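You operate a simulated robot arm through the tools that you are given. There is no shell and no other tool.

You are at the controls of a simulated robot arm. One attempt, no reset.

Task
Swap the strut on the tilt plate for the black angle bracket, tilted to 10.
Fine: lay the plate flat first; stand the strut on the green mat. Set down upright: silver strut.

Only the result counts: the job must be done as asked and must still hold three seconds after the hand-in. Knocking over, shifting, dropping, spilling or breaking anything else fails it.

Robot
A 7-joint arm with a fingered hand, fixed in place. Base frame: the origin is on the floor under the middle of its stand, x ahead of it, y to its left, z up; the work surface is at about z = 863. Units: mm, degrees, N and s.
It reaches about 1085 mm from its shoulder. Its first joint turns from -166.0 to 166.0 degrees. Payload 3.7 kg.
The TCP is the grasp point between the finger pads, 25 mm short of the fingertips. In the tool frame z runs along the fingers and y along their closing line. The gripper opens to 88 mm; its body begins 29 mm behind the TCP. The gripper is a hand of 5 fingers: y runs from the thumb to the fingers, the wrist lies at [-13, -106, -174] in the tool frame, and closing takes about 1.5 s.
Orientation is that of the tool frame in the base frame, as [roll, pitch, yaw] about the fixed x, y, z axes, in that order (R = Rz(yaw) Ry(pitch) Rx(roll)). With the fingers straight down and the wrist toward the robot, the tool's x, y and z point along [0, 1, 0], [1, 0, 0] and [0, 0, -1] of the base frame.

Tools
- The arm moves only by the tool send_rows. Its argument "motion" is a list of rows, each a list of 7 numbers: the shift along the tool's x, y, z in mm, then the turn, a rotation vector about the tool's x, y, z in degrees, then the finger opening in mm, from 0 to 88. In form: [[dx, dy, dz, wx, wy, wz, gripper], ...]. A call has 1 to 20 rows; each row shifts and turns the commanded pose from where the row before left it, along the tool's axes as they then stand. Each row takes 0.2 s and may step no farther than 50 mm and 8.6 degrees from the row before; otherwise, or with a gripper value out of range, the whole call is refused. Where a pose cannot be reached the arm comes as near as it can. A force on the tool above 70 N (or 10 N above the force at the start of the call, whichever is more), or a blocked arm, ends the call early, and 0.2 s more pass. The fingers move at their own pace (about 108 mm/s each) and stop on an object; they squeeze with about 28 N. The grip force told is the motor's: it shows also when the fingers shut on nothing. Time passes only in rows, and 0.2 s behind the last, so rows that do not move let the fingers close. The reply holds the time, the measured pose of the TCP, the force on the tool along the base axes, the opening and the grip force, in the units named above and with some noise, with the torque about the TCP (base axes, N m) and any sound that the robot's microphone picked up.
- Cameras (640 x 400 px; columns grow to the right, rows downward): "scene" is fixed at [222.3, 648.7, 1620.2]; the picture's right is [-0.77, -0.63, 0.00], its down [-0.47, 0.58, -0.67] and it looks along [0.42, -0.52, -0.74] (base axes); focal length 371 px, centre (320, 200). "wrist" rides on the gripper at [59, -79, -105] in the tool frame; the picture's right is [-0.73, 0.32, -0.61], its down [-0.62, -0.68, 0.38] and it looks along [-0.29, 0.66, 0.70] (tool axes); focal length 234 px, centre (320, 200). There is no depth. A picture from a camera that has moved, and an enlarged one, comes with that camera's place and axes in the base frame and with its lens.
- get_image(camera): a new picture of that camera. It takes no simulated time.
- preshape(shape): the hand has 5 fingers and takes this shape, open, in about a second: jaw (thumb against the fingers, like two jaws); tri (thumb and two fingers); tip (a fingertip pinch); poke (one finger out to press); point (the index stretched); flat (the hand flat); cup (the hand cupped); fist (a fist). The gripper value then closes the fingers along that shape, each until it touches; the sizes above hold for jaw. It gives what a move gives, with no picture.
- zoom(camera, box): a new picture of the part [left, top, right, bottom] of that camera's present view, enlarged. It takes no simulated time.
- job_done(): hands the job in; it is judged then, once.

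Nothing tells you positions but the pictures and the camera data. Unless the task says otherwise, let go and move clear before handing in.

The tools are called after "Emit:" as name(argument=value, ...) on one line, values as JSON. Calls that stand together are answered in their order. send_rows: Moves the arm, as the interface text tells. Its arguments: {"type":"object","properties":{"motion":{"type":"array","items":{"type":"array","items":{"type":"number"}}}},"required":["motion"]} The other tools are called the same way: preshape (shape) gives the hand a shape; get_image (camera) takes a picture; zoom (camera, box) takes an enlarged picture of a part of a camera's view; job_done () hands the job in.

At the start:

```text
time_s: 0.0
eef_pos: [550.5, 114.6, 1134.7]
ee_rot: [-180.0, 0.0, 90.0]
ft_force: [0.4, 0.0, -0.5]
moment: [0.02, -0.01, -0.01]
gripper_width: 87.6
finger_force: 0.0
shape: jaw
```

scene: 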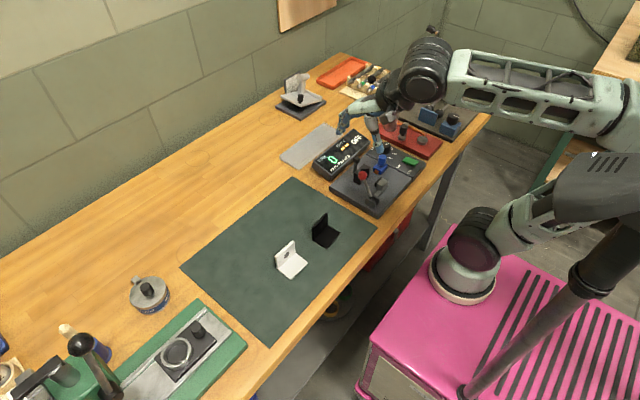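
wrist: 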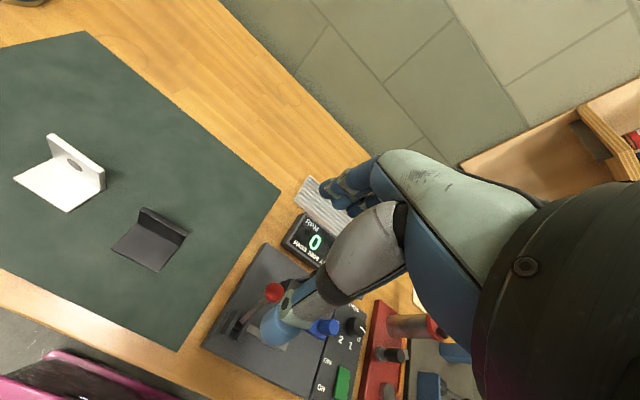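

I see a dark green mat with a white and a black angle bracket, a tilt plate device probably at the far end, and other devices. I'll zoom in to identify the tilt plate, the strut and the scales.

Emit:
zoom(camera="scene", box=[260, 60, 360, 122])

Emit:
zoom(camera="scene", box=[300, 110, 460, 220])

Emit:
zoom(camera="scene", box=[240, 190, 370, 290])

Emit:
zoom(camera="scene", box=[0, 250, 250, 400])

```text
6.40 times, centred on (310, 91) of scene
camera zoom: at [222.3, 648.7, 1620.2], right [-0.77, -0.63, 0.0], down [-0.47, 0.58, -0.67], along [0.42, -0.52, -0.74], focal length 2377 px, centre (384, 898)
```

zoom: 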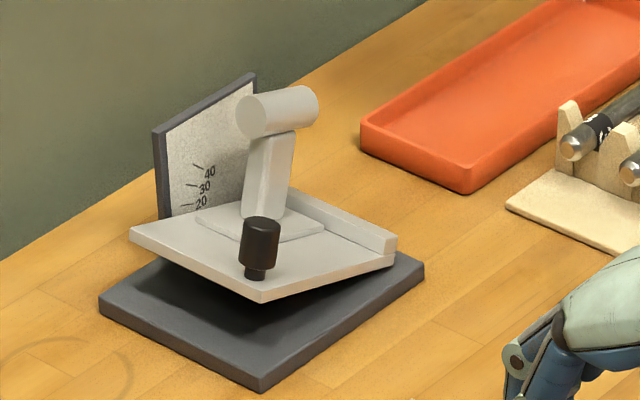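

```text
3.64 times, centred on (380, 165) of scene
camera zoom: at [222.3, 648.7, 1620.2], right [-0.77, -0.63, 0.0], down [-0.47, 0.58, -0.67], along [0.42, -0.52, -0.74], focal length 1351 px, centre (102, 327)
```

zoom: 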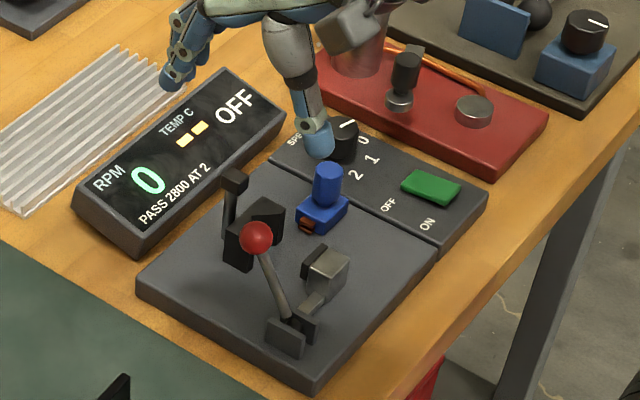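

```text
4.00 times, centred on (305, 240) of scene
camera zoom: at [222.3, 648.7, 1620.2], right [-0.77, -0.63, 0.0], down [-0.47, 0.58, -0.67], along [0.42, -0.52, -0.74], focal length 1486 px, centre (380, 40)
```

zoom: 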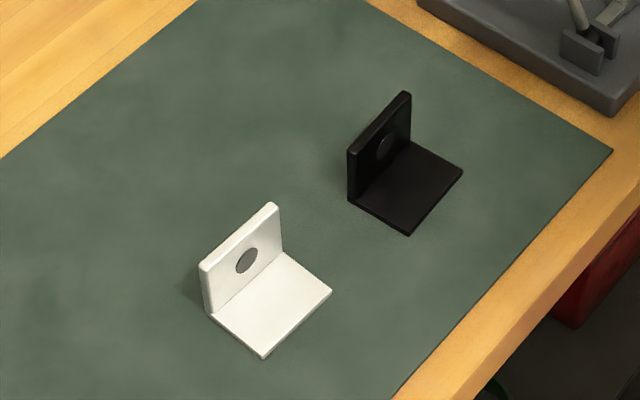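

```text
2.56 times, centred on (125, 325) of scene
camera zoom: at [222.3, 648.7, 1620.2], right [-0.77, -0.63, 0.0], down [-0.47, 0.58, -0.67], along [0.42, -0.52, -0.74], focal length 951 px, centre (819, -120)
```

zoom: 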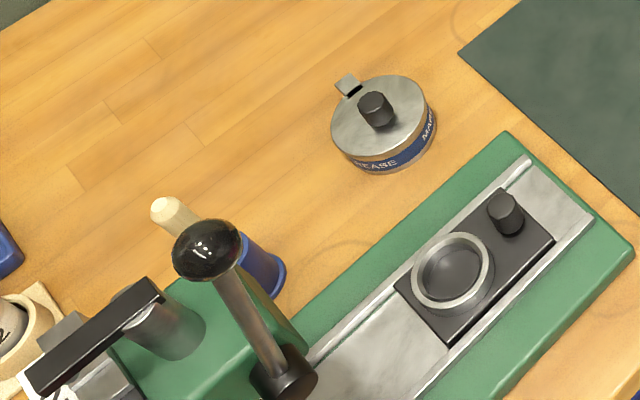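

The tilt plate stands at roughly (994, -192) on the table, hinged on its -y side with the black knob at its raised +y corner. The black bracket is around (563, 205) on the mat. I'll move the hand high toward the tilt plate and look at it with the wrist camera.

Emit:
send_rows(motion=[[-25, 30, 2, 0, 0, 0, 88], [-25, 30, 2, 0, 0, 0, 88], [-25, 30, 2, 0, 0, 0, 88], [-25, 30, 2, 0, 0, 0, 88], [-25, 30, 2, 0, 0, 0, 88], [-25, 30, 2, 0, 0, 0, 88], [-25, 30, 2, 0, 0, 0, 88], [-25, 30, 2, 0, 0, 0, 88], [-25, 30, 2, 0, 0, 0, 88]])

Emit:
get_image(camera="wrist")

Emit:
get_image(camera="scene")

```text
time_s: 2.0
eef_pos: [820.8, -111.1, 1116.8]
ee_rot: [-180.0, 0.1, 90.0]
ft_force: [0.1, -0.6, 0.3]
moment: [-0.01, -0.02, 0.01]
gripper_width: 88.0
finger_force: 0.1
shape: jaw
```

```text
taken
camera wrist: at [741.8, -52.9, 1221.0], right [0.32, -0.73, 0.61], down [-0.68, -0.62, -0.38], along [0.66, -0.29, -0.7], focal length 234 px, centre (320, 200)
```

wrist: 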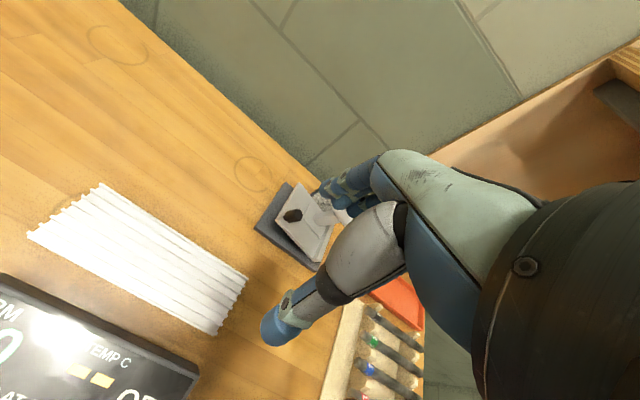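

```text
taken
```

scene: 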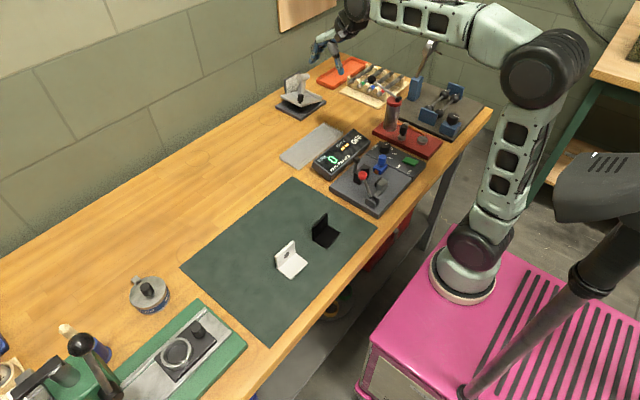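

The wrist camera now has the tilt plate between finger and thumb. I'll zoom in on it from here before moving the hand.

Emit:
zoom(camera="wrist", box=[240, 165, 352, 280])

Emit:
zoom(camera="scene", box=[265, 60, 345, 125])

```text
3.48 times, centred on (296, 222) of wrist
camera zoom: at [741.8, -52.9, 1221.0], right [0.32, -0.73, 0.61], down [-0.68, -0.62, -0.38], along [0.66, -0.29, -0.7], focal length 814 px, centre (404, 122)
```

zoom: 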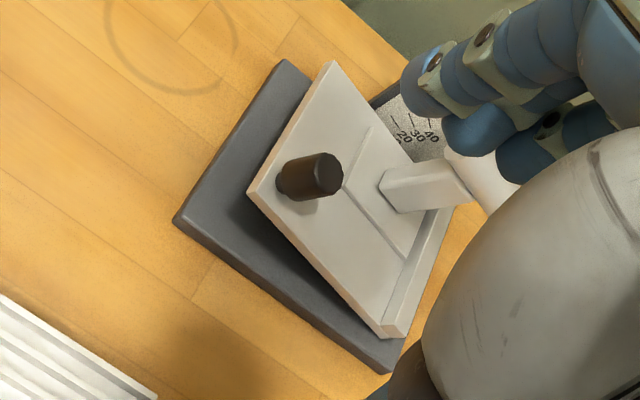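

```text
6.15 times, centred on (305, 92) of scene
camera zoom: at [222.3, 648.7, 1620.2], right [-0.77, -0.63, 0.0], down [-0.47, 0.58, -0.67], along [0.42, -0.52, -0.74], focal length 2286 px, centre (412, 862)
```

zoom: 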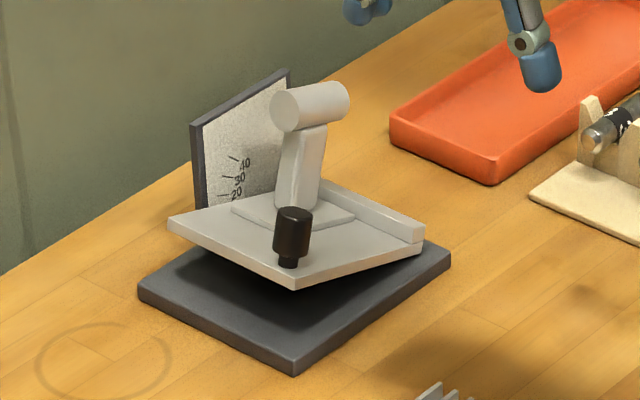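

I'll shift the hand to -y so the tilt plate comes clear of the fingers in the wrist view.

Emit:
send_rows(motion=[[-40, 0, 0, 0, 0, 0, 88], [-40, 0, 0, 0, 0, 0, 88], [-40, 0, 0, 0, 0, 0, 88], [-40, 0, 0, 0, 0, 0, 88], [-30, 0, 0, 0, 0, 0, 88]])

Emit:
get_image(camera="wrist")

```text
time_s: 3.2
eef_pos: [817.7, -298.9, 1116.1]
ee_rot: [-180.0, 0.1, 90.0]
ft_force: [-1.1, 0.6, 0.4]
moment: [-0.01, 0.0, 0.03]
gripper_width: 87.7
finger_force: 0.1
shape: jaw
```

```text
taken
camera wrist: at [740.2, -240.7, 1220.8], right [0.32, -0.73, 0.61], down [-0.68, -0.62, -0.38], along [0.66, -0.29, -0.7], focal length 234 px, centre (320, 200)
```

wrist: 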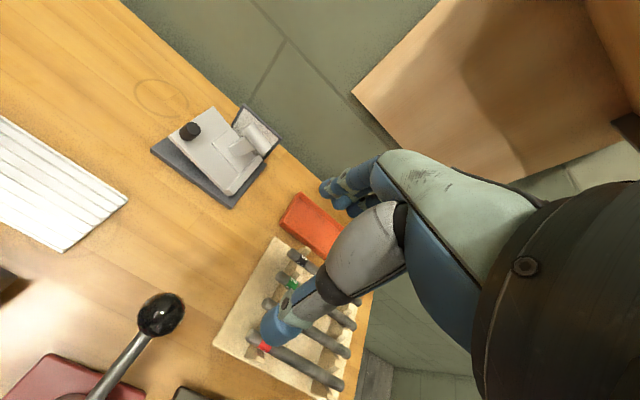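

Emit:
zoom(camera="wrist", box=[140, 95, 290, 215])

Emit:
zoom(camera="wrist", box=[220, 100, 290, 150])

```text
3.33 times, centred on (215, 155) of wrist
camera zoom: at [740.2, -240.7, 1220.8], right [0.32, -0.73, 0.61], down [-0.68, -0.62, -0.38], along [0.66, -0.29, -0.7], focal length 781 px, centre (670, 350)
```

zoom: 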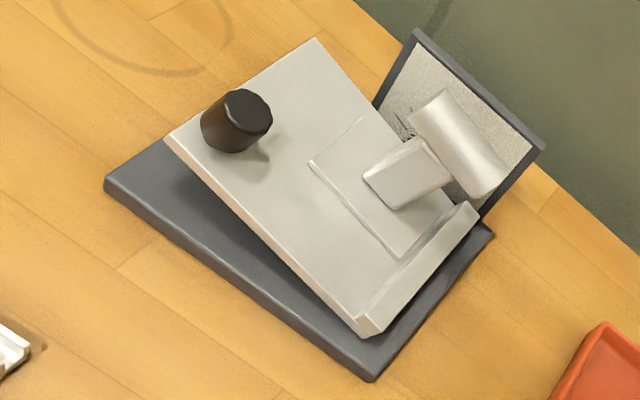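

```text
8.00 times, centred on (255, 125) of wrist
camera zoom: at [740.2, -240.7, 1220.8], right [0.32, -0.73, 0.61], down [-0.68, -0.62, -0.38], along [0.66, -0.29, -0.7], focal length 1873 px, centre (840, 800)
```

zoom: 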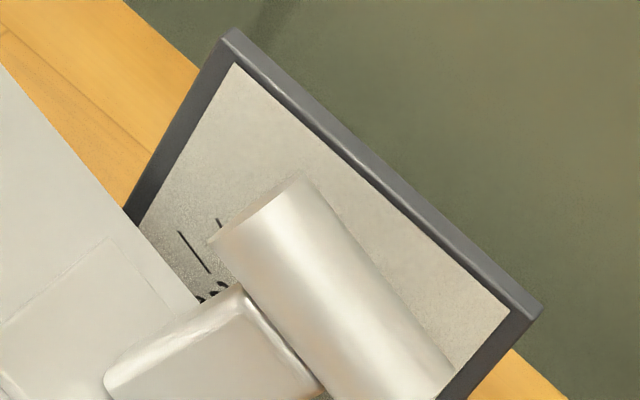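

The strut's foot (about 44x60 mm) stands at around (1003, -199) against the fence, and the knob top is near (956, -150, 938). The plate looks tilted about 16-20 degrees. I'll try the poke shape in free air and check where the fingertip is, so I can press the plate down.

Emit:
preshape(shape="poke")

Emit:
get_image(camera="wrist")

Emit:
zoom(camera="scene", box=[290, 0, 450, 110])

```text
time_s: 4.1
eef_pos: [818.2, -300.4, 1115.7]
ee_rot: [179.9, 0.1, 90.0]
ft_force: [-0.4, -1.0, 0.1]
moment: [0.03, 0.0, -0.01]
gripper_width: 0.0
finger_force: 0.1
shape: poke
```

```text
taken
camera wrist: at [740.2, -240.6, 1220.8], right [0.32, -0.73, 0.61], down [-0.68, -0.62, -0.38], along [0.66, -0.29, -0.7], focal length 234 px, centre (320, 200)
```

wrist: 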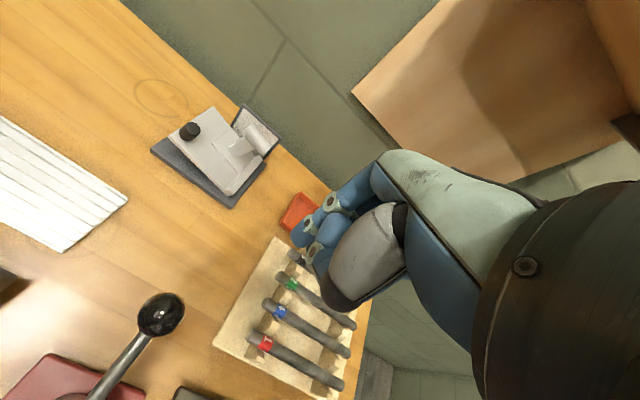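

```text
3.64 times, centred on (370, 55) of scene
camera zoom: at [222.3, 648.7, 1620.2], right [-0.77, -0.63, 0.0], down [-0.47, 0.58, -0.67], along [0.42, -0.52, -0.74], focal length 1351 px, centre (138, 727)
```

zoom: 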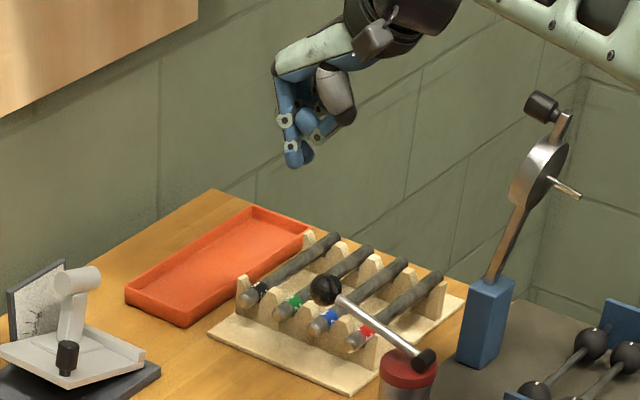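

Emit:
zoom(camera="wrist", box=[260, 170, 400, 310])

Emit:
zoom(camera="scene", box=[345, 0, 405, 50])

```text
2.86 times, centred on (330, 240) of wrist
camera zoom: at [740.2, -240.6, 1220.8], right [0.32, -0.73, 0.61], down [-0.68, -0.62, -0.38], along [0.66, -0.29, -0.7], focal length 669 px, centre (291, 86)
```

zoom: 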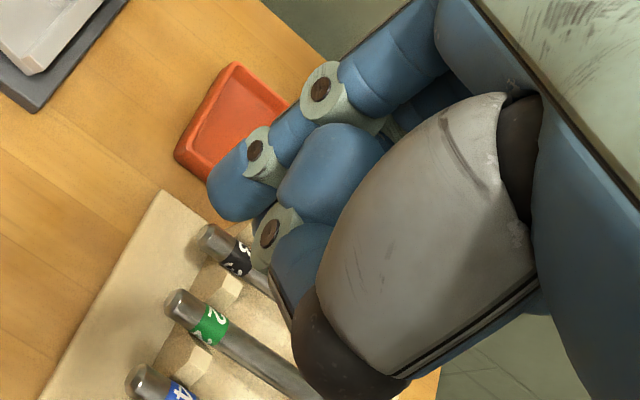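

```text
8.00 times, centred on (375, 25) of scene
camera zoom: at [222.3, 648.7, 1620.2], right [-0.77, -0.63, 0.0], down [-0.47, 0.58, -0.67], along [0.42, -0.52, -0.74], focal length 2972 px, centre (-120, 1600)
```

zoom: 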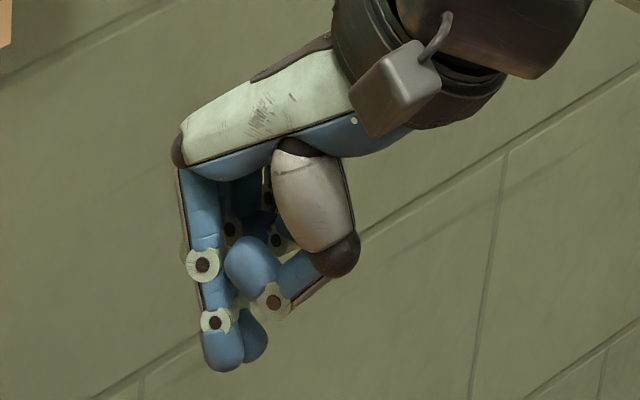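

The poke fingertip lies about on the tool axis, 25 mm beyond the TCP. I'll bring it above the knob at a safe height and check the alignment.

Emit:
send_rows(motion=[[29.6, 26.6, 0, 0, 0, 0, 0], [29.6, 26.6, 0, 0, 0, 0, 0], [29.6, 26.6, 0, 0, 0, 0, 0], [29.6, 26.6, 0, 0, 0, 0, 0], [29.6, 26.6, 0, 0, 0, 0, 0], [0, 0, 30, 0, 0, 0, 0], [0, 0, 30, 0, 0, 0, 0], [0, 0, 30, 0, 0, 0, 0], [0, 0, 30, 0, 0, 0, 0]])

Emit:
zoom(camera="scene", box=[260, 40, 360, 122])

Emit:
get_image(camera="wrist")

```text
time_s: 6.1
eef_pos: [952.6, -153.0, 997.1]
ee_rot: [179.9, 0.0, 90.0]
ft_force: [1.0, -0.6, 0.5]
moment: [0.0, 0.04, -0.03]
gripper_width: 0.0
finger_force: 28.3
shape: jaw
```

```text
4.88 times, centred on (310, 81) of scene
camera zoom: at [222.3, 648.7, 1620.2], right [-0.77, -0.63, 0.0], down [-0.47, 0.58, -0.67], along [0.42, -0.52, -0.74], focal length 1812 px, centre (369, 780)
```

zoom: 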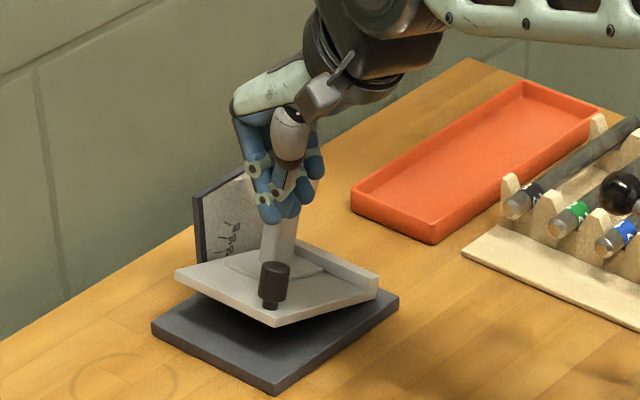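

```text
taken
camera wrist: at [874.1, -95.0, 1101.6], right [0.32, -0.73, 0.61], down [-0.68, -0.62, -0.38], along [0.66, -0.29, -0.7], focal length 234 px, centre (320, 200)
```

wrist: 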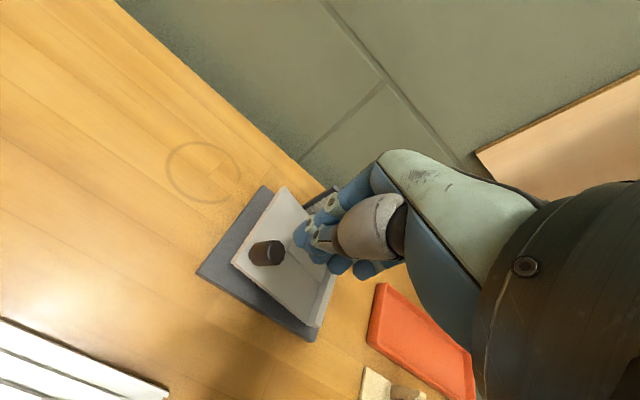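

Emit:
zoom(camera="scene", box=[285, 55, 335, 110])

Emit:
zoom(camera="wrist", box=[220, 170, 400, 300])

```text
7.27 times, centred on (310, 82) of scene
camera zoom: at [222.3, 648.7, 1620.2], right [-0.77, -0.63, 0.0], down [-0.47, 0.58, -0.67], along [0.42, -0.52, -0.74], focal length 2701 px, centre (393, 1054)
```

zoom: 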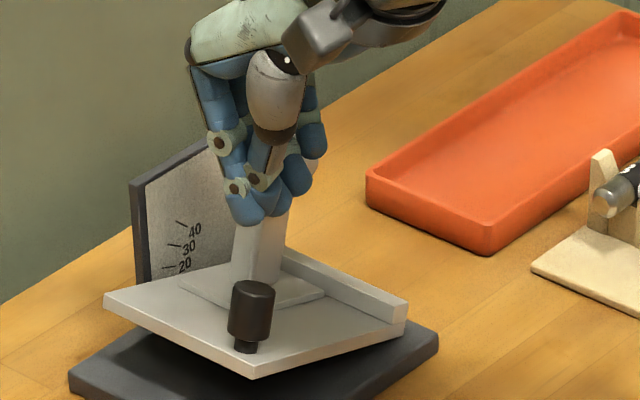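

```text
3.08 times, centred on (310, 235) of wrist
camera zoom: at [874.1, -95.0, 1101.6], right [0.32, -0.73, 0.61], down [-0.68, -0.62, -0.38], along [0.66, -0.29, -0.7], focal length 720 px, centre (351, 92)
```

zoom: 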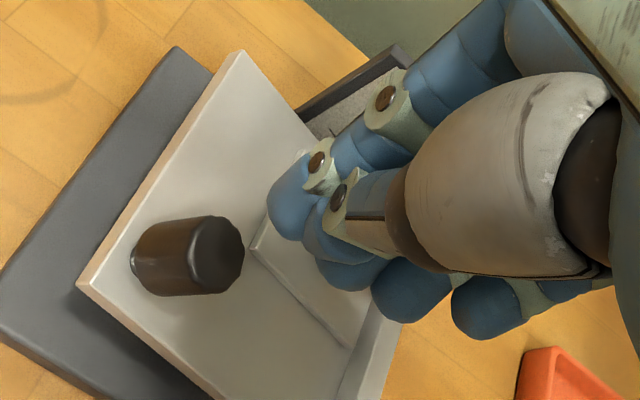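

The closed fingers sit in a row, with the index near the tool axis and the others toward tool -x. I'll raise the hand and turn it 90 degrees so the other fingers point toward -x, away from the strut, while I press and later grip the knob.

Emit:
send_rows(motion=[[0, 0, -40, 0, 0, 0, 0], [0, 0, -43, 0, 0, 0, 0], [0, 0, 0, 0, 0, 8.5, 0], [0, 0, 0, 0, 0, 8.5, 0], [0, 0, 0, 0, 0, 8.5, 0], [0, 0, 0, 0, 0, 8.5, 0], [0, 0, 0, 0, 0, 8.5, 0], [0, 0, 0, 0, 0, 8.5, 0], [0, 0, 0, 0, 0, 8.5, 0], [0, 0, 0, 0, 0, 8.5, 0], [0, 0, 0, 0, 0, 8.5, 0], [0, 0, 0, 0, 0, 8.5, 0], [0, 0, 0, 0, 0, 5, 0]])

Emit:
get_image(camera="wrist")

Emit:
get_image(camera="scene")

```text
time_s: 8.9
eef_pos: [952.9, -152.3, 1080.1]
ee_rot: [179.9, 0.0, -0.1]
ft_force: [-0.6, -0.4, -0.1]
moment: [-0.02, -0.03, 0.02]
gripper_width: 0.1
finger_force: 28.0
shape: jaw
```

```text
taken
camera wrist: at [1012.7, -74.1, 1184.4], right [-0.73, -0.32, 0.61], down [-0.62, 0.68, -0.38], along [-0.29, -0.66, -0.7], focal length 234 px, centre (320, 200)
```

wrist: 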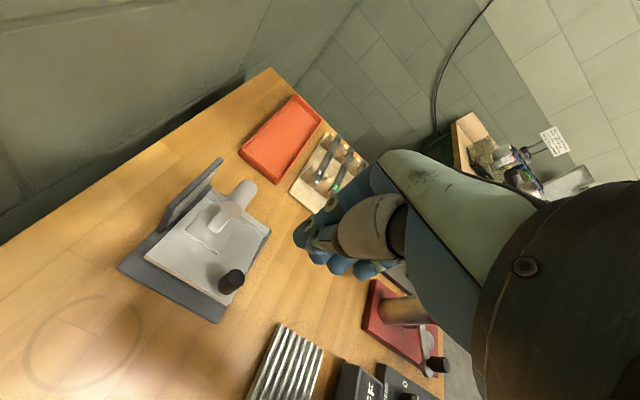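

```text
taken
```

scene: 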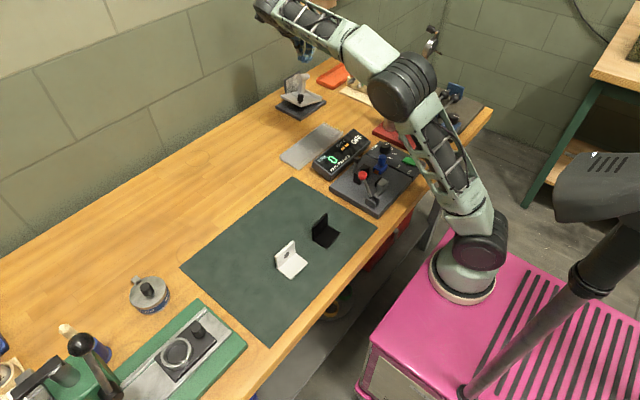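

Emit:
zoom(camera="wrist", box=[110, 145, 290, 335])

Emit:
zoom(camera="scene", box=[265, 30, 345, 125])

```text
2.11 times, centred on (200, 240) of wrist
camera zoom: at [1012.7, -74.1, 1184.4], right [-0.73, -0.32, 0.61], down [-0.62, 0.68, -0.38], along [-0.29, -0.66, -0.7], focal length 493 px, centre (573, 116)
```

zoom: 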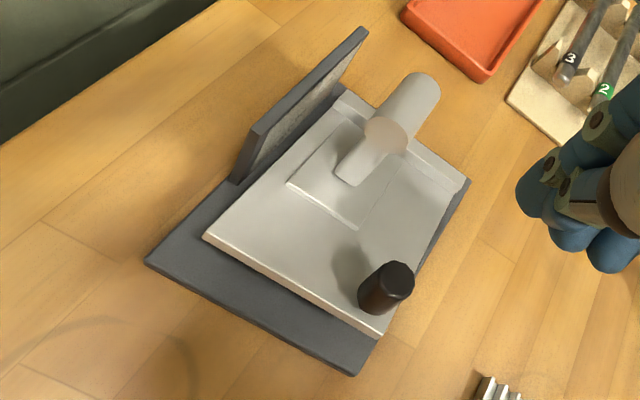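

```text
4.21 times, centred on (305, 78) of scene
camera zoom: at [222.3, 648.7, 1620.2], right [-0.77, -0.63, 0.0], down [-0.47, 0.58, -0.67], along [0.42, -0.52, -0.74], focal length 1564 px, centre (383, 716)
```

zoom: 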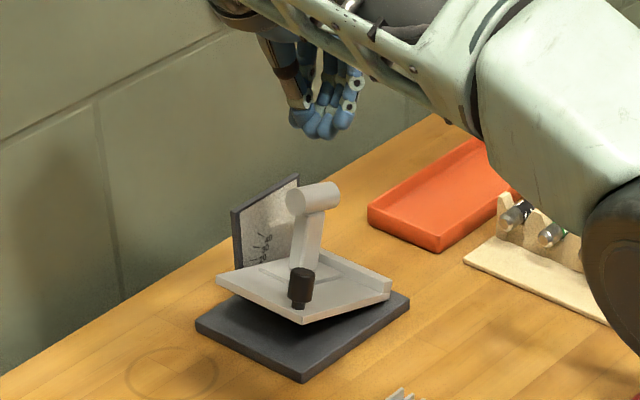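

The new view confirms the knob top at about (956, -150, 938). I'll descend onto it with the closed fingertips and press gently.

Emit:
send_rows(motion=[[0, 0, 36, 0, 0, 0, 0], [0, 0, 36, 0, 0, 0, 0], [0, 0, 30, 0, 0, 0, 0], [0, 0, 6, 0, 0, 0, 0], [0, 0, 4, 0, 0, 0, 0], [0, 0, 4, 0, 0, 0, 0], [0, 0, 4, 0, 0, 0, 0]])

Emit:
zoom(camera="scene", box=[265, 50, 345, 125])

Emit:
zoom(camera="wrist", box=[140, 120, 380, 320])

```text
time_s: 10.5
eef_pos: [954.3, -152.9, 959.5]
ee_rot: [-180.0, 0.0, 0.0]
ft_force: [-0.4, 0.6, 2.0]
moment: [0.03, 0.0, 0.01]
gripper_width: 0.0
finger_force: 27.5
shape: jaw
```

```text
5.33 times, centred on (305, 88) of scene
camera zoom: at [222.3, 648.7, 1620.2], right [-0.77, -0.63, 0.0], down [-0.47, 0.58, -0.67], along [0.42, -0.52, -0.74], focal length 1981 px, centre (400, 800)
```

zoom: 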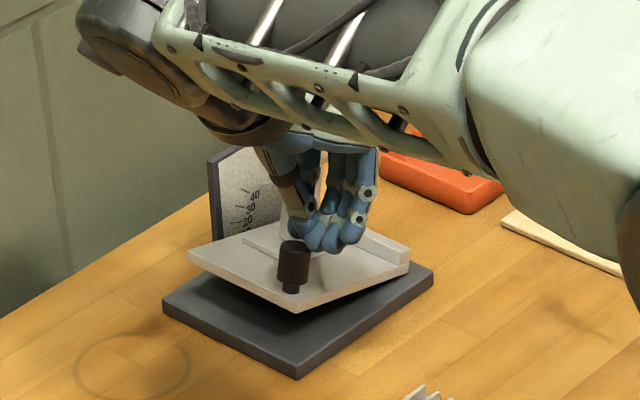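

```text
2.00 times, centred on (260, 220) of wrist
camera zoom: at [1013.1, -73.6, 1064.2], right [-0.73, -0.32, 0.61], down [-0.62, 0.68, -0.38], along [-0.29, -0.66, -0.7], focal length 468 px, centre (440, 160)
```

zoom: 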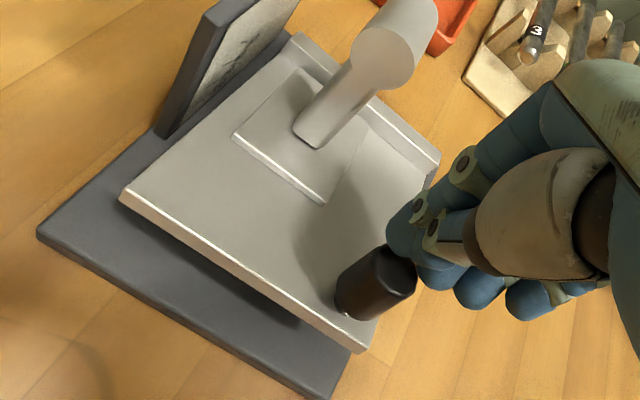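

Emit:
zoom(camera="wrist", box=[290, 210, 370, 290])

Emit:
zoom(camera="scene", box=[285, 70, 325, 110])

```text
5.00 times, centred on (330, 250) of wrist
camera zoom: at [1013.1, -73.6, 1064.2], right [-0.73, -0.32, 0.61], down [-0.62, 0.68, -0.38], along [-0.29, -0.66, -0.7], focal length 1171 px, centre (270, -50)
```

zoom: 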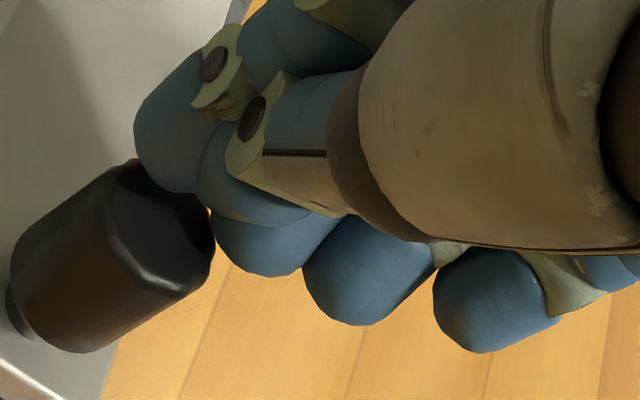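

```text
10.00 times, centred on (305, 90) of scene
camera zoom: at [222.3, 648.7, 1620.2], right [-0.77, -0.63, 0.0], down [-0.47, 0.58, -0.67], along [0.42, -0.52, -0.74], focal length 3714 px, centre (470, 1300)
```

zoom: 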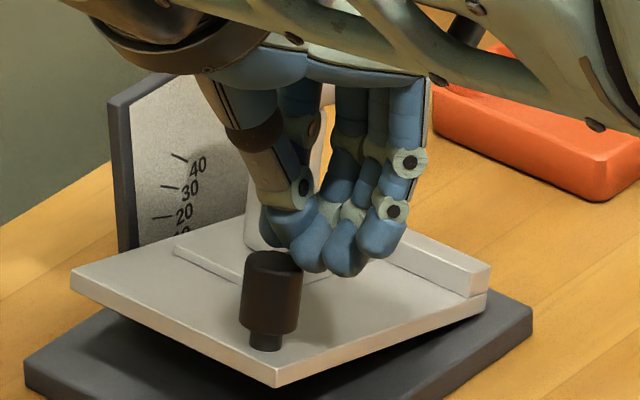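

The index tip is off the knob's centre by about 7 mm. I'll lift a little, centre it over the knob, and press down slowly.

Emit:
send_rows(motion=[[0, 0, -10, 0, 0, 0, 0], [-6, -5, 0, 0, 0, 0, 0], [0, 0, 5, 0, 0, 0, 0], [0, 0, 4, 0, 0, 0, 0], [0, 0, 3, 0, 0, 0, 0], [0, 0, 3, 0, 0, 0, 0], [0, 0, 0, 0, 0, 0, 0]])

Emit:
zoom(camera="wrist", box=[230, 170, 390, 300])

Emit:
zoom(camera="scene", box=[265, 60, 345, 120])

```text
time_s: 12.1
eef_pos: [947.4, -146.9, 954.4]
ee_rot: [-180.0, -0.1, 0.0]
ft_force: [0.3, -0.7, 1.0]
moment: [0.02, -0.03, -0.02]
gripper_width: 0.0
finger_force: 28.0
shape: jaw
```

```text
3.08 times, centred on (310, 235) of wrist
camera zoom: at [1006.7, -69.2, 1059.3], right [-0.73, -0.32, 0.61], down [-0.62, 0.68, -0.38], along [-0.29, -0.66, -0.7], focal length 720 px, centre (351, 92)
```

zoom: 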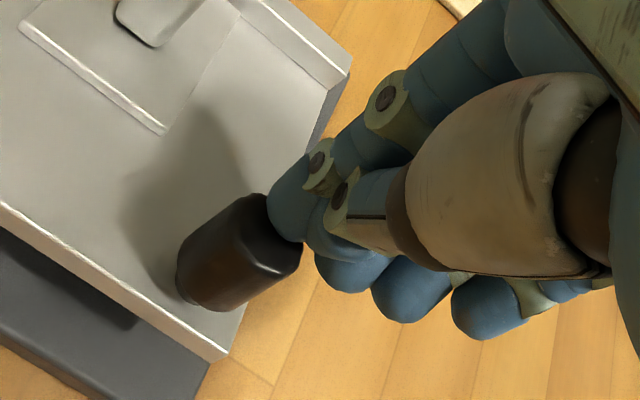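

```text
6.67 times, centred on (305, 90) of scene
camera zoom: at [222.3, 648.7, 1620.2], right [-0.77, -0.63, 0.0], down [-0.47, 0.58, -0.67], along [0.42, -0.52, -0.74], focal length 2476 px, centre (420, 933)
```

zoom: 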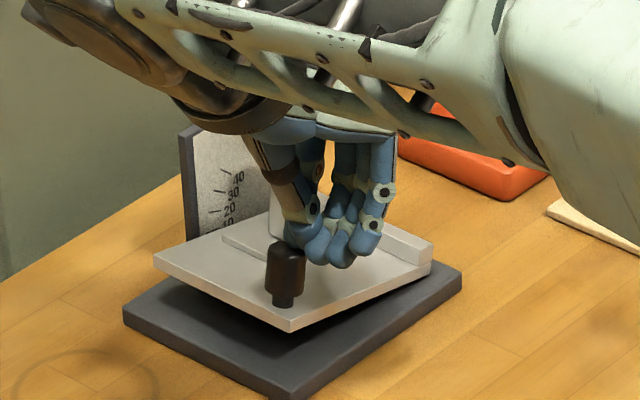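

The plate is moving down under light pressure. I'll keep pressing it along its arc.

Emit:
send_rows(motion=[[0, -1.2, 3, 0, 0, 0, 0], [0, -1.2, 3, 0, 0, 0, 0], [0, -1.2, 3, 0, 0, 0, 0], [0, 0, 0, 0, 0, 0, 0]])

Emit:
zoom(camera="wrist", box=[180, 130, 390, 300])

Emit:
zoom(camera="scene", box=[265, 60, 345, 120])

```text
time_s: 13.1
eef_pos: [946.5, -145.3, 946.3]
ee_rot: [180.0, 0.1, 0.1]
ft_force: [0.5, 0.4, 0.5]
moment: [0.0, -0.02, -0.04]
gripper_width: 0.0
finger_force: 28.2
shape: jaw
```

```text
2.35 times, centred on (285, 215) of wrist
camera zoom: at [1006.3, -65.9, 1050.5], right [-0.73, -0.32, 0.61], down [-0.62, 0.68, -0.38], along [-0.29, -0.66, -0.7], focal length 551 px, centre (402, 165)
```

zoom: 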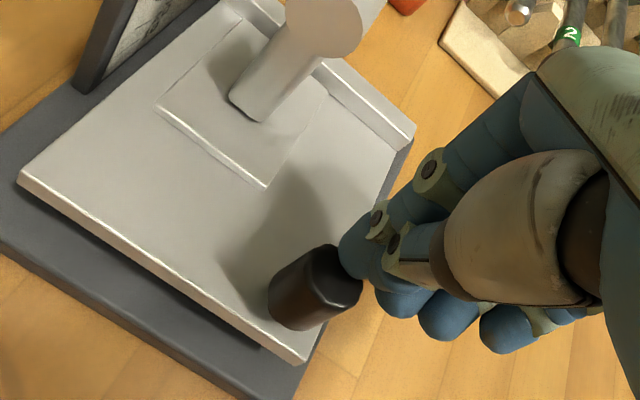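

```text
6.67 times, centred on (305, 90) of scene
camera zoom: at [222.3, 648.7, 1620.2], right [-0.77, -0.63, 0.0], down [-0.47, 0.58, -0.67], along [0.42, -0.52, -0.74], focal length 2476 px, centre (420, 933)
```

zoom: 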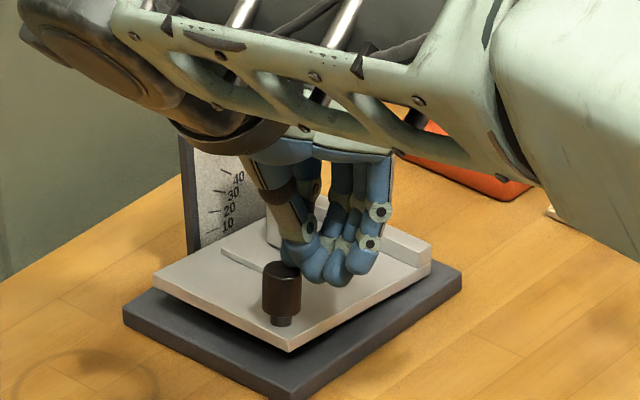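

The plate is lowering steadily and the 10 mark is now showing. I'll continue until it bottoms out flat.

Emit:
send_rows(motion=[[0, -1.2, 3, 0, 0, 0, 0], [0, -1.2, 3, 0, 0, 0, 0], [0, -1, 3, 0, 0, 0, 0], [0, 0, 0, 0, 0, 0, 0]])

Emit:
zoom(camera="wrist", box=[180, 130, 390, 300])

Emit:
zoom(camera="scene", box=[265, 60, 345, 120])

```text
time_s: 14.1
eef_pos: [945.9, -140.5, 936.4]
ee_rot: [-179.9, 0.0, 0.0]
ft_force: [-0.1, 0.2, 1.2]
moment: [0.02, 0.01, 0.0]
gripper_width: 0.1
finger_force: 28.1
shape: jaw
```

```text
2.35 times, centred on (285, 215) of wrist
camera zoom: at [1005.9, -62.0, 1041.3], right [-0.73, -0.32, 0.61], down [-0.62, 0.68, -0.38], along [-0.29, -0.66, -0.7], focal length 551 px, centre (402, 165)
```

zoom: 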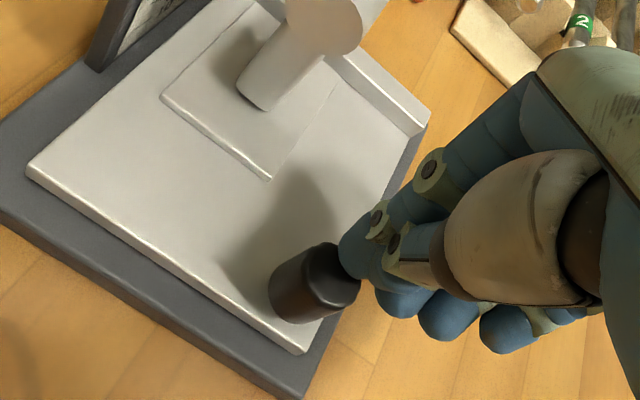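

```text
6.67 times, centred on (305, 90) of scene
camera zoom: at [222.3, 648.7, 1620.2], right [-0.77, -0.63, 0.0], down [-0.47, 0.58, -0.67], along [0.42, -0.52, -0.74], focal length 2476 px, centre (420, 933)
```

zoom: 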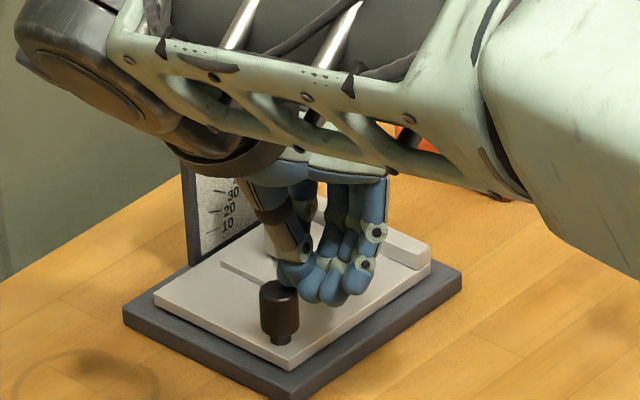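

Emit:
send_rows(motion=[[0, -0.8, 3, 0, 0, 0, 0], [0, -0.5, 3, 0, 0, 0, 0], [0, -0.3, 2, 0, 0, 0, 0], [0, 0, 0, 0, 0, 0, 0]])

Emit:
zoom(camera="wrist", box=[180, 130, 390, 300])

Emit:
zoom(camera="scene", box=[265, 60, 345, 120])

```text
time_s: 15.3
eef_pos: [947.7, -142.9, 936.1]
ee_rot: [179.7, -0.8, -0.1]
ft_force: [-1.0, -3.3, 15.7]
moment: [-0.09, -0.06, 0.0]
gripper_width: 0.1
finger_force: 28.0
shape: jaw
stopped in row 4: the force on the tool passed its limit at 71 N (the readings are from after the stop); the commanded pose is now the measured one
```

```text
2.35 times, centred on (285, 215) of wrist
camera zoom: at [1006.2, -63.0, 1040.4], right [-0.73, -0.32, 0.6], down [-0.62, 0.68, -0.39], along [-0.28, -0.66, -0.7], focal length 551 px, centre (402, 165)
```

zoom: 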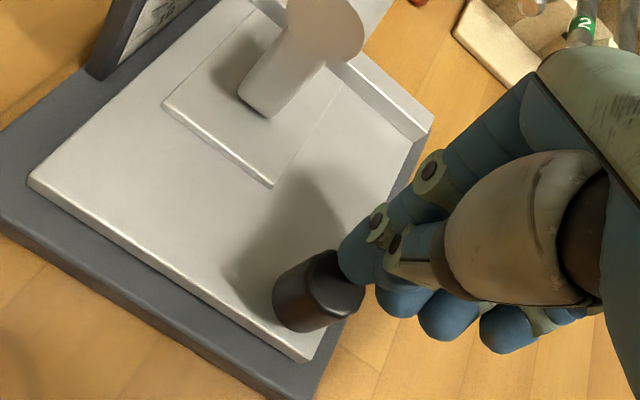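

```text
6.67 times, centred on (305, 90) of scene
camera zoom: at [222.3, 648.7, 1620.2], right [-0.77, -0.63, 0.0], down [-0.47, 0.58, -0.67], along [0.42, -0.52, -0.74], focal length 2476 px, centre (420, 933)
```

zoom: 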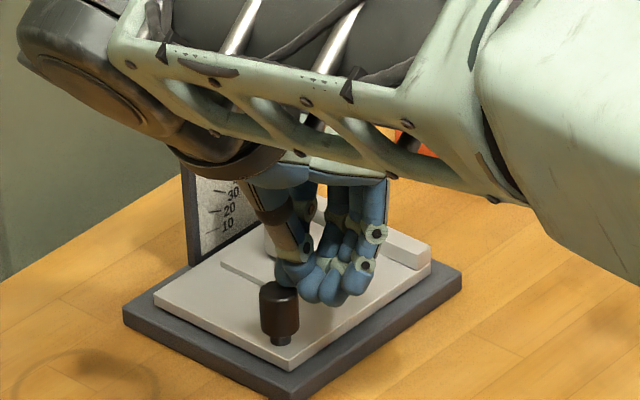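

The plate has hit its stop, so it lies flat. I'll raise the hand and measure the strut with both cameras.

Emit:
send_rows(motion=[[0, 0, -15, 0, 0, 0, 0], [0, 0, -40, 0, 0, 0, 0], [0, 0, -45, 0, 0, 0, 0], [0, 0, -44, 0, 0, 0, 0]])

Emit:
zoom(camera="wrist", box=[110, 145, 290, 335])

Emit:
zoom(camera="scene", box=[265, 65, 335, 125])

```text
time_s: 16.3
eef_pos: [948.7, -140.2, 1076.7]
ee_rot: [179.8, -0.6, 0.0]
ft_force: [-0.2, -0.5, -0.7]
moment: [0.0, 0.02, 0.03]
gripper_width: 0.0
finger_force: 28.3
shape: jaw
```

```text
2.11 times, centred on (200, 240) of wrist
camera zoom: at [1006.6, -61.6, 1181.8], right [-0.73, -0.32, 0.6], down [-0.62, 0.68, -0.39], along [-0.28, -0.66, -0.7], focal length 493 px, centre (573, 116)
```

zoom: 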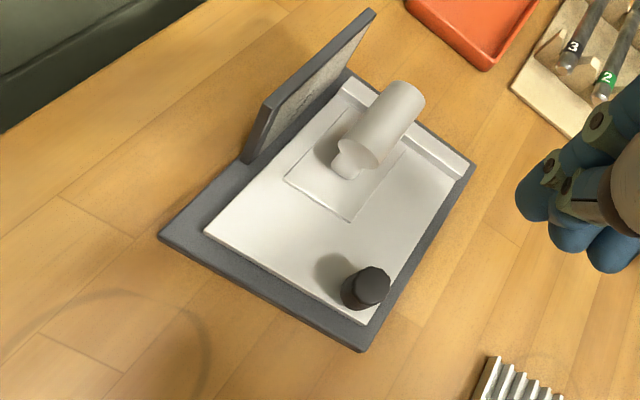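

```text
6.67 times, centred on (300, 95) of scene
camera zoom: at [222.3, 648.7, 1620.2], right [-0.77, -0.63, 0.0], down [-0.47, 0.58, -0.67], along [0.42, -0.52, -0.74], focal length 2476 px, centre (453, 900)
```

zoom: 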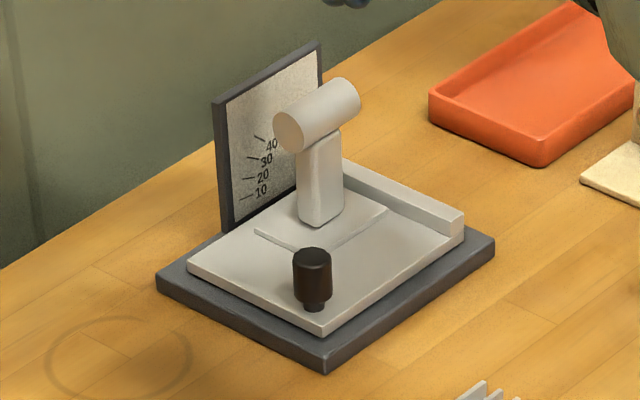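

The plate lies flat with the strut standing by the fence, its top cylinder about 41 mm long along y at around (1004, -199). The scale plate leaves no room on the +x side, so I'll grip the cylinder by its end faces along y. I'll move above it with the hand open and measure again.

Emit:
send_rows(motion=[[13.6, 14.5, 4.2, 0.2, -0.6, 0, 88], [13.6, 14.5, 4.2, 0, 0, 0, 88], [13.6, 14.5, 4.2, 0, 0, 0, 88], [13.6, 14.5, 4.2, 0, 0, 0, 88], [0, 0, 0, 0, 0, 0, 88], [0, 0, 0, 0, 0, 0, 88]])

Emit:
get_image(camera="wrist")

Emit:
zoom(camera="scene", box=[255, 20, 355, 125])

```text
time_s: 17.7
eef_pos: [1000.7, -198.9, 1060.9]
ee_rot: [-180.0, 0.1, -0.1]
ft_force: [0.5, 0.2, 0.3]
moment: [-0.01, 0.01, 0.0]
gripper_width: 80.3
finger_force: 0.1
shape: jaw
```

```text
taken
camera wrist: at [1060.6, -120.0, 1165.2], right [-0.73, -0.32, 0.61], down [-0.62, 0.68, -0.38], along [-0.29, -0.66, -0.7], focal length 234 px, centre (320, 200)
```

wrist: 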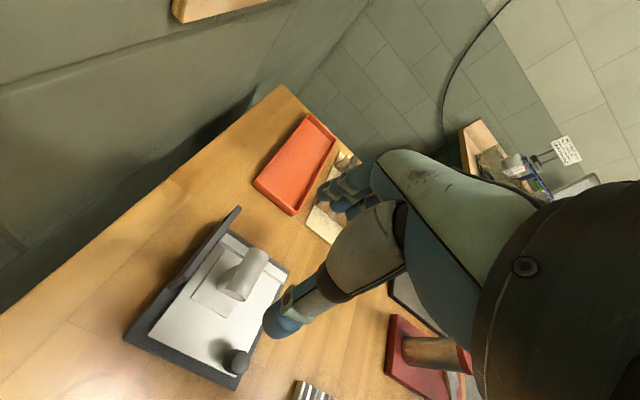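

```text
3.81 times, centred on (305, 72) of scene
camera zoom: at [222.3, 648.7, 1620.2], right [-0.77, -0.63, 0.0], down [-0.47, 0.58, -0.67], along [0.42, -0.52, -0.74], focal length 1415 px, centre (377, 686)
```

zoom: 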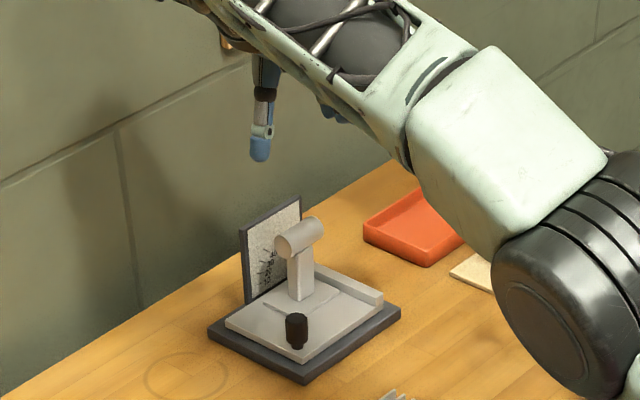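

Emit:
zoom(camera="wrist", box=[115, 200, 315, 395])

```text
2.05 times, centred on (215, 298) of wrist
camera zoom: at [1060.6, -120.0, 1165.2], right [-0.73, -0.32, 0.61], down [-0.62, 0.68, -0.38], along [-0.29, -0.66, -0.7], focal length 480 px, centre (535, 0)
```

zoom: 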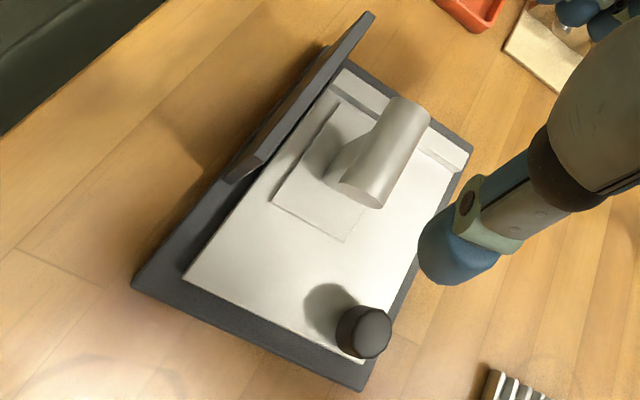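

The wrist views agree on the strut cylinder: x about 1004, y from -178 to -219, axis at z about 939. I'll descend with the hand open around its end faces.

Emit:
send_rows(motion=[[3.3, -0.4, 25, 0, 0, 0, 88], [0, 0, 30, 0, 0, 0, 88], [0, 0, 30, 0, 0, 0, 88], [0, 0, 20, 0, 0, 0, 88], [0, 0, 15, 0, 0, 0, 88], [0, 0, 0, 0, 0, 0, 88]])

Emit:
get_image(camera="wrist")

Emit:
zoom(camera="scene", box=[265, 40, 345, 120])

```text
time_s: 19.1
eef_pos: [1003.5, -197.0, 940.2]
ee_rot: [180.0, 0.0, -0.1]
ft_force: [-0.5, 0.2, -0.7]
moment: [0.01, -0.02, -0.01]
gripper_width: 80.3
finger_force: 0.0
shape: jaw
```

```text
taken
camera wrist: at [1063.7, -119.0, 1043.7], right [-0.73, -0.32, 0.61], down [-0.62, 0.68, -0.38], along [-0.29, -0.66, -0.7], focal length 234 px, centre (320, 200)
```

wrist: 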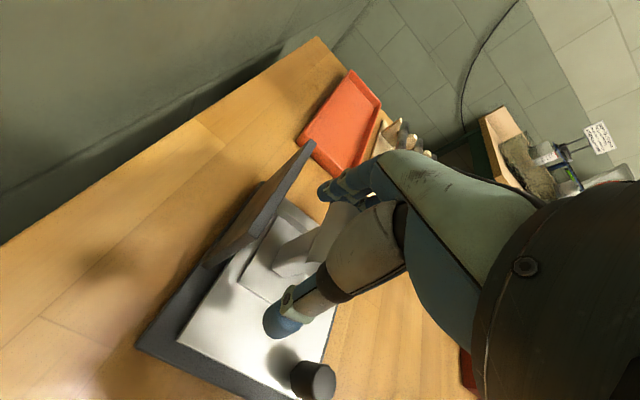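

```text
5.00 times, centred on (305, 80) of scene
camera zoom: at [222.3, 648.7, 1620.2], right [-0.77, -0.63, 0.0], down [-0.47, 0.58, -0.67], along [0.42, -0.52, -0.74], focal length 1857 px, centre (395, 800)
```

zoom: 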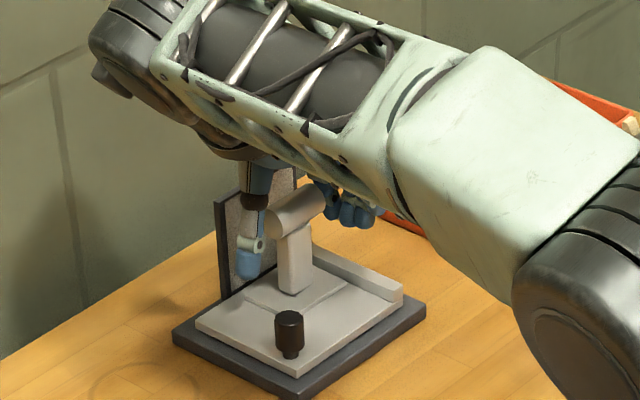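

Emit:
zoom(camera="wrist", box=[200, 130, 400, 390])

Emit:
zoom(camera="scene", box=[295, 65, 345, 110])

```text
1.54 times, centred on (300, 260) of wrist
camera zoom: at [1063.7, -119.0, 1043.7], right [-0.73, -0.32, 0.61], down [-0.62, 0.68, -0.38], along [-0.29, -0.66, -0.7], focal length 360 px, centre (351, 108)
```

zoom: 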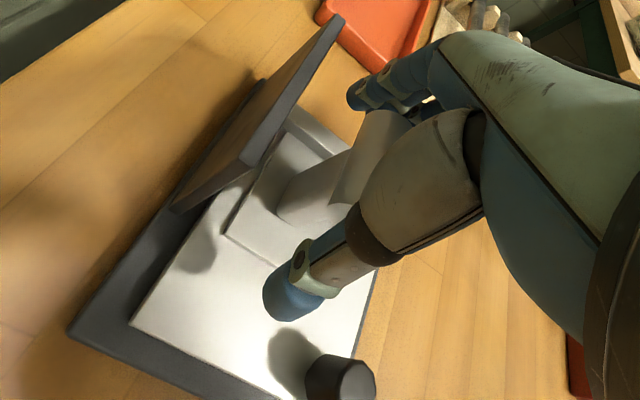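

```text
8.89 times, centred on (320, 88) of scene
camera zoom: at [222.3, 648.7, 1620.2], right [-0.77, -0.63, 0.0], down [-0.47, 0.58, -0.67], along [0.42, -0.52, -0.74], focal length 3302 px, centre (320, 1200)
```

zoom: 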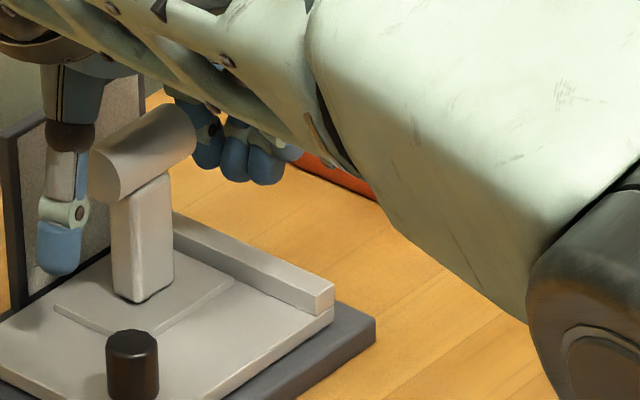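

The thumb and fingers straddle the cylinder's ends. I'll close gradually.

Emit:
send_rows(motion=[[0, 0, 0, 0, 0, 0, 66], [0, 0, 0, 0, 0, 0, 56], [0, 0, 0, 0, 0, 0, 50], [0, 0, 0, 0, 0, 0, 46], [0, 0, 0, 0, 0, 0, 42], [0, 0, 0, 0, 0, 0, 38], [0, 0, 0, 0, 0, 0, 30], [0, 0, 0, 0, 0, 0, 0], [0, 0, 0, 0, 0, 0, 0], [0, 0, 0, 0, 0, 0, 0]])

Emit:
zoom(camera="scene", box=[285, 65, 345, 115])

Emit:
zoom(camera="wrist", box=[200, 130, 400, 390])

```text
time_s: 21.3
eef_pos: [1002.3, -197.8, 938.9]
ee_rot: [180.0, 0.1, -0.1]
ft_force: [0.3, -1.2, 0.2]
moment: [-0.04, 0.02, 0.0]
gripper_width: 28.2
finger_force: 28.5
shape: tri
```

```text
8.00 times, centred on (315, 90) of scene
camera zoom: at [222.3, 648.7, 1620.2], right [-0.77, -0.63, 0.0], down [-0.47, 0.58, -0.67], along [0.42, -0.52, -0.74], focal length 2972 px, centre (360, 1080)
```

zoom: 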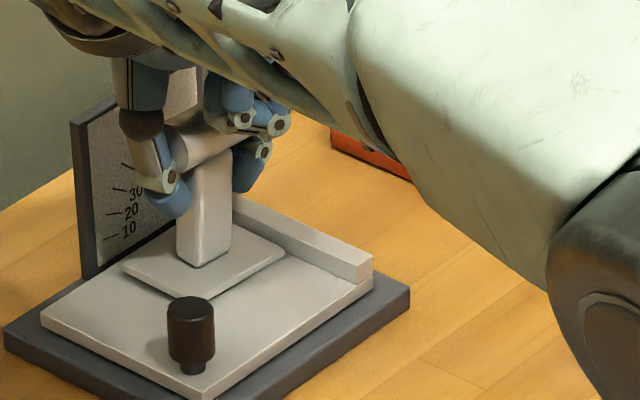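

```text
1.54 times, centred on (300, 260) of wrist
camera zoom: at [1063.8, -119.0, 1043.8], right [-0.73, -0.32, 0.61], down [-0.62, 0.68, -0.38], along [-0.29, -0.66, -0.7], focal length 360 px, centre (351, 108)
```

zoom: 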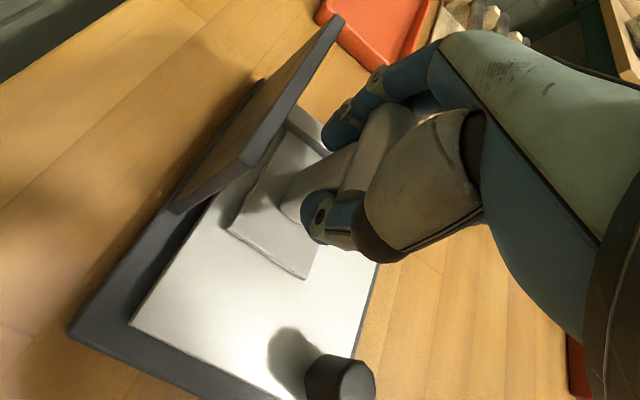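

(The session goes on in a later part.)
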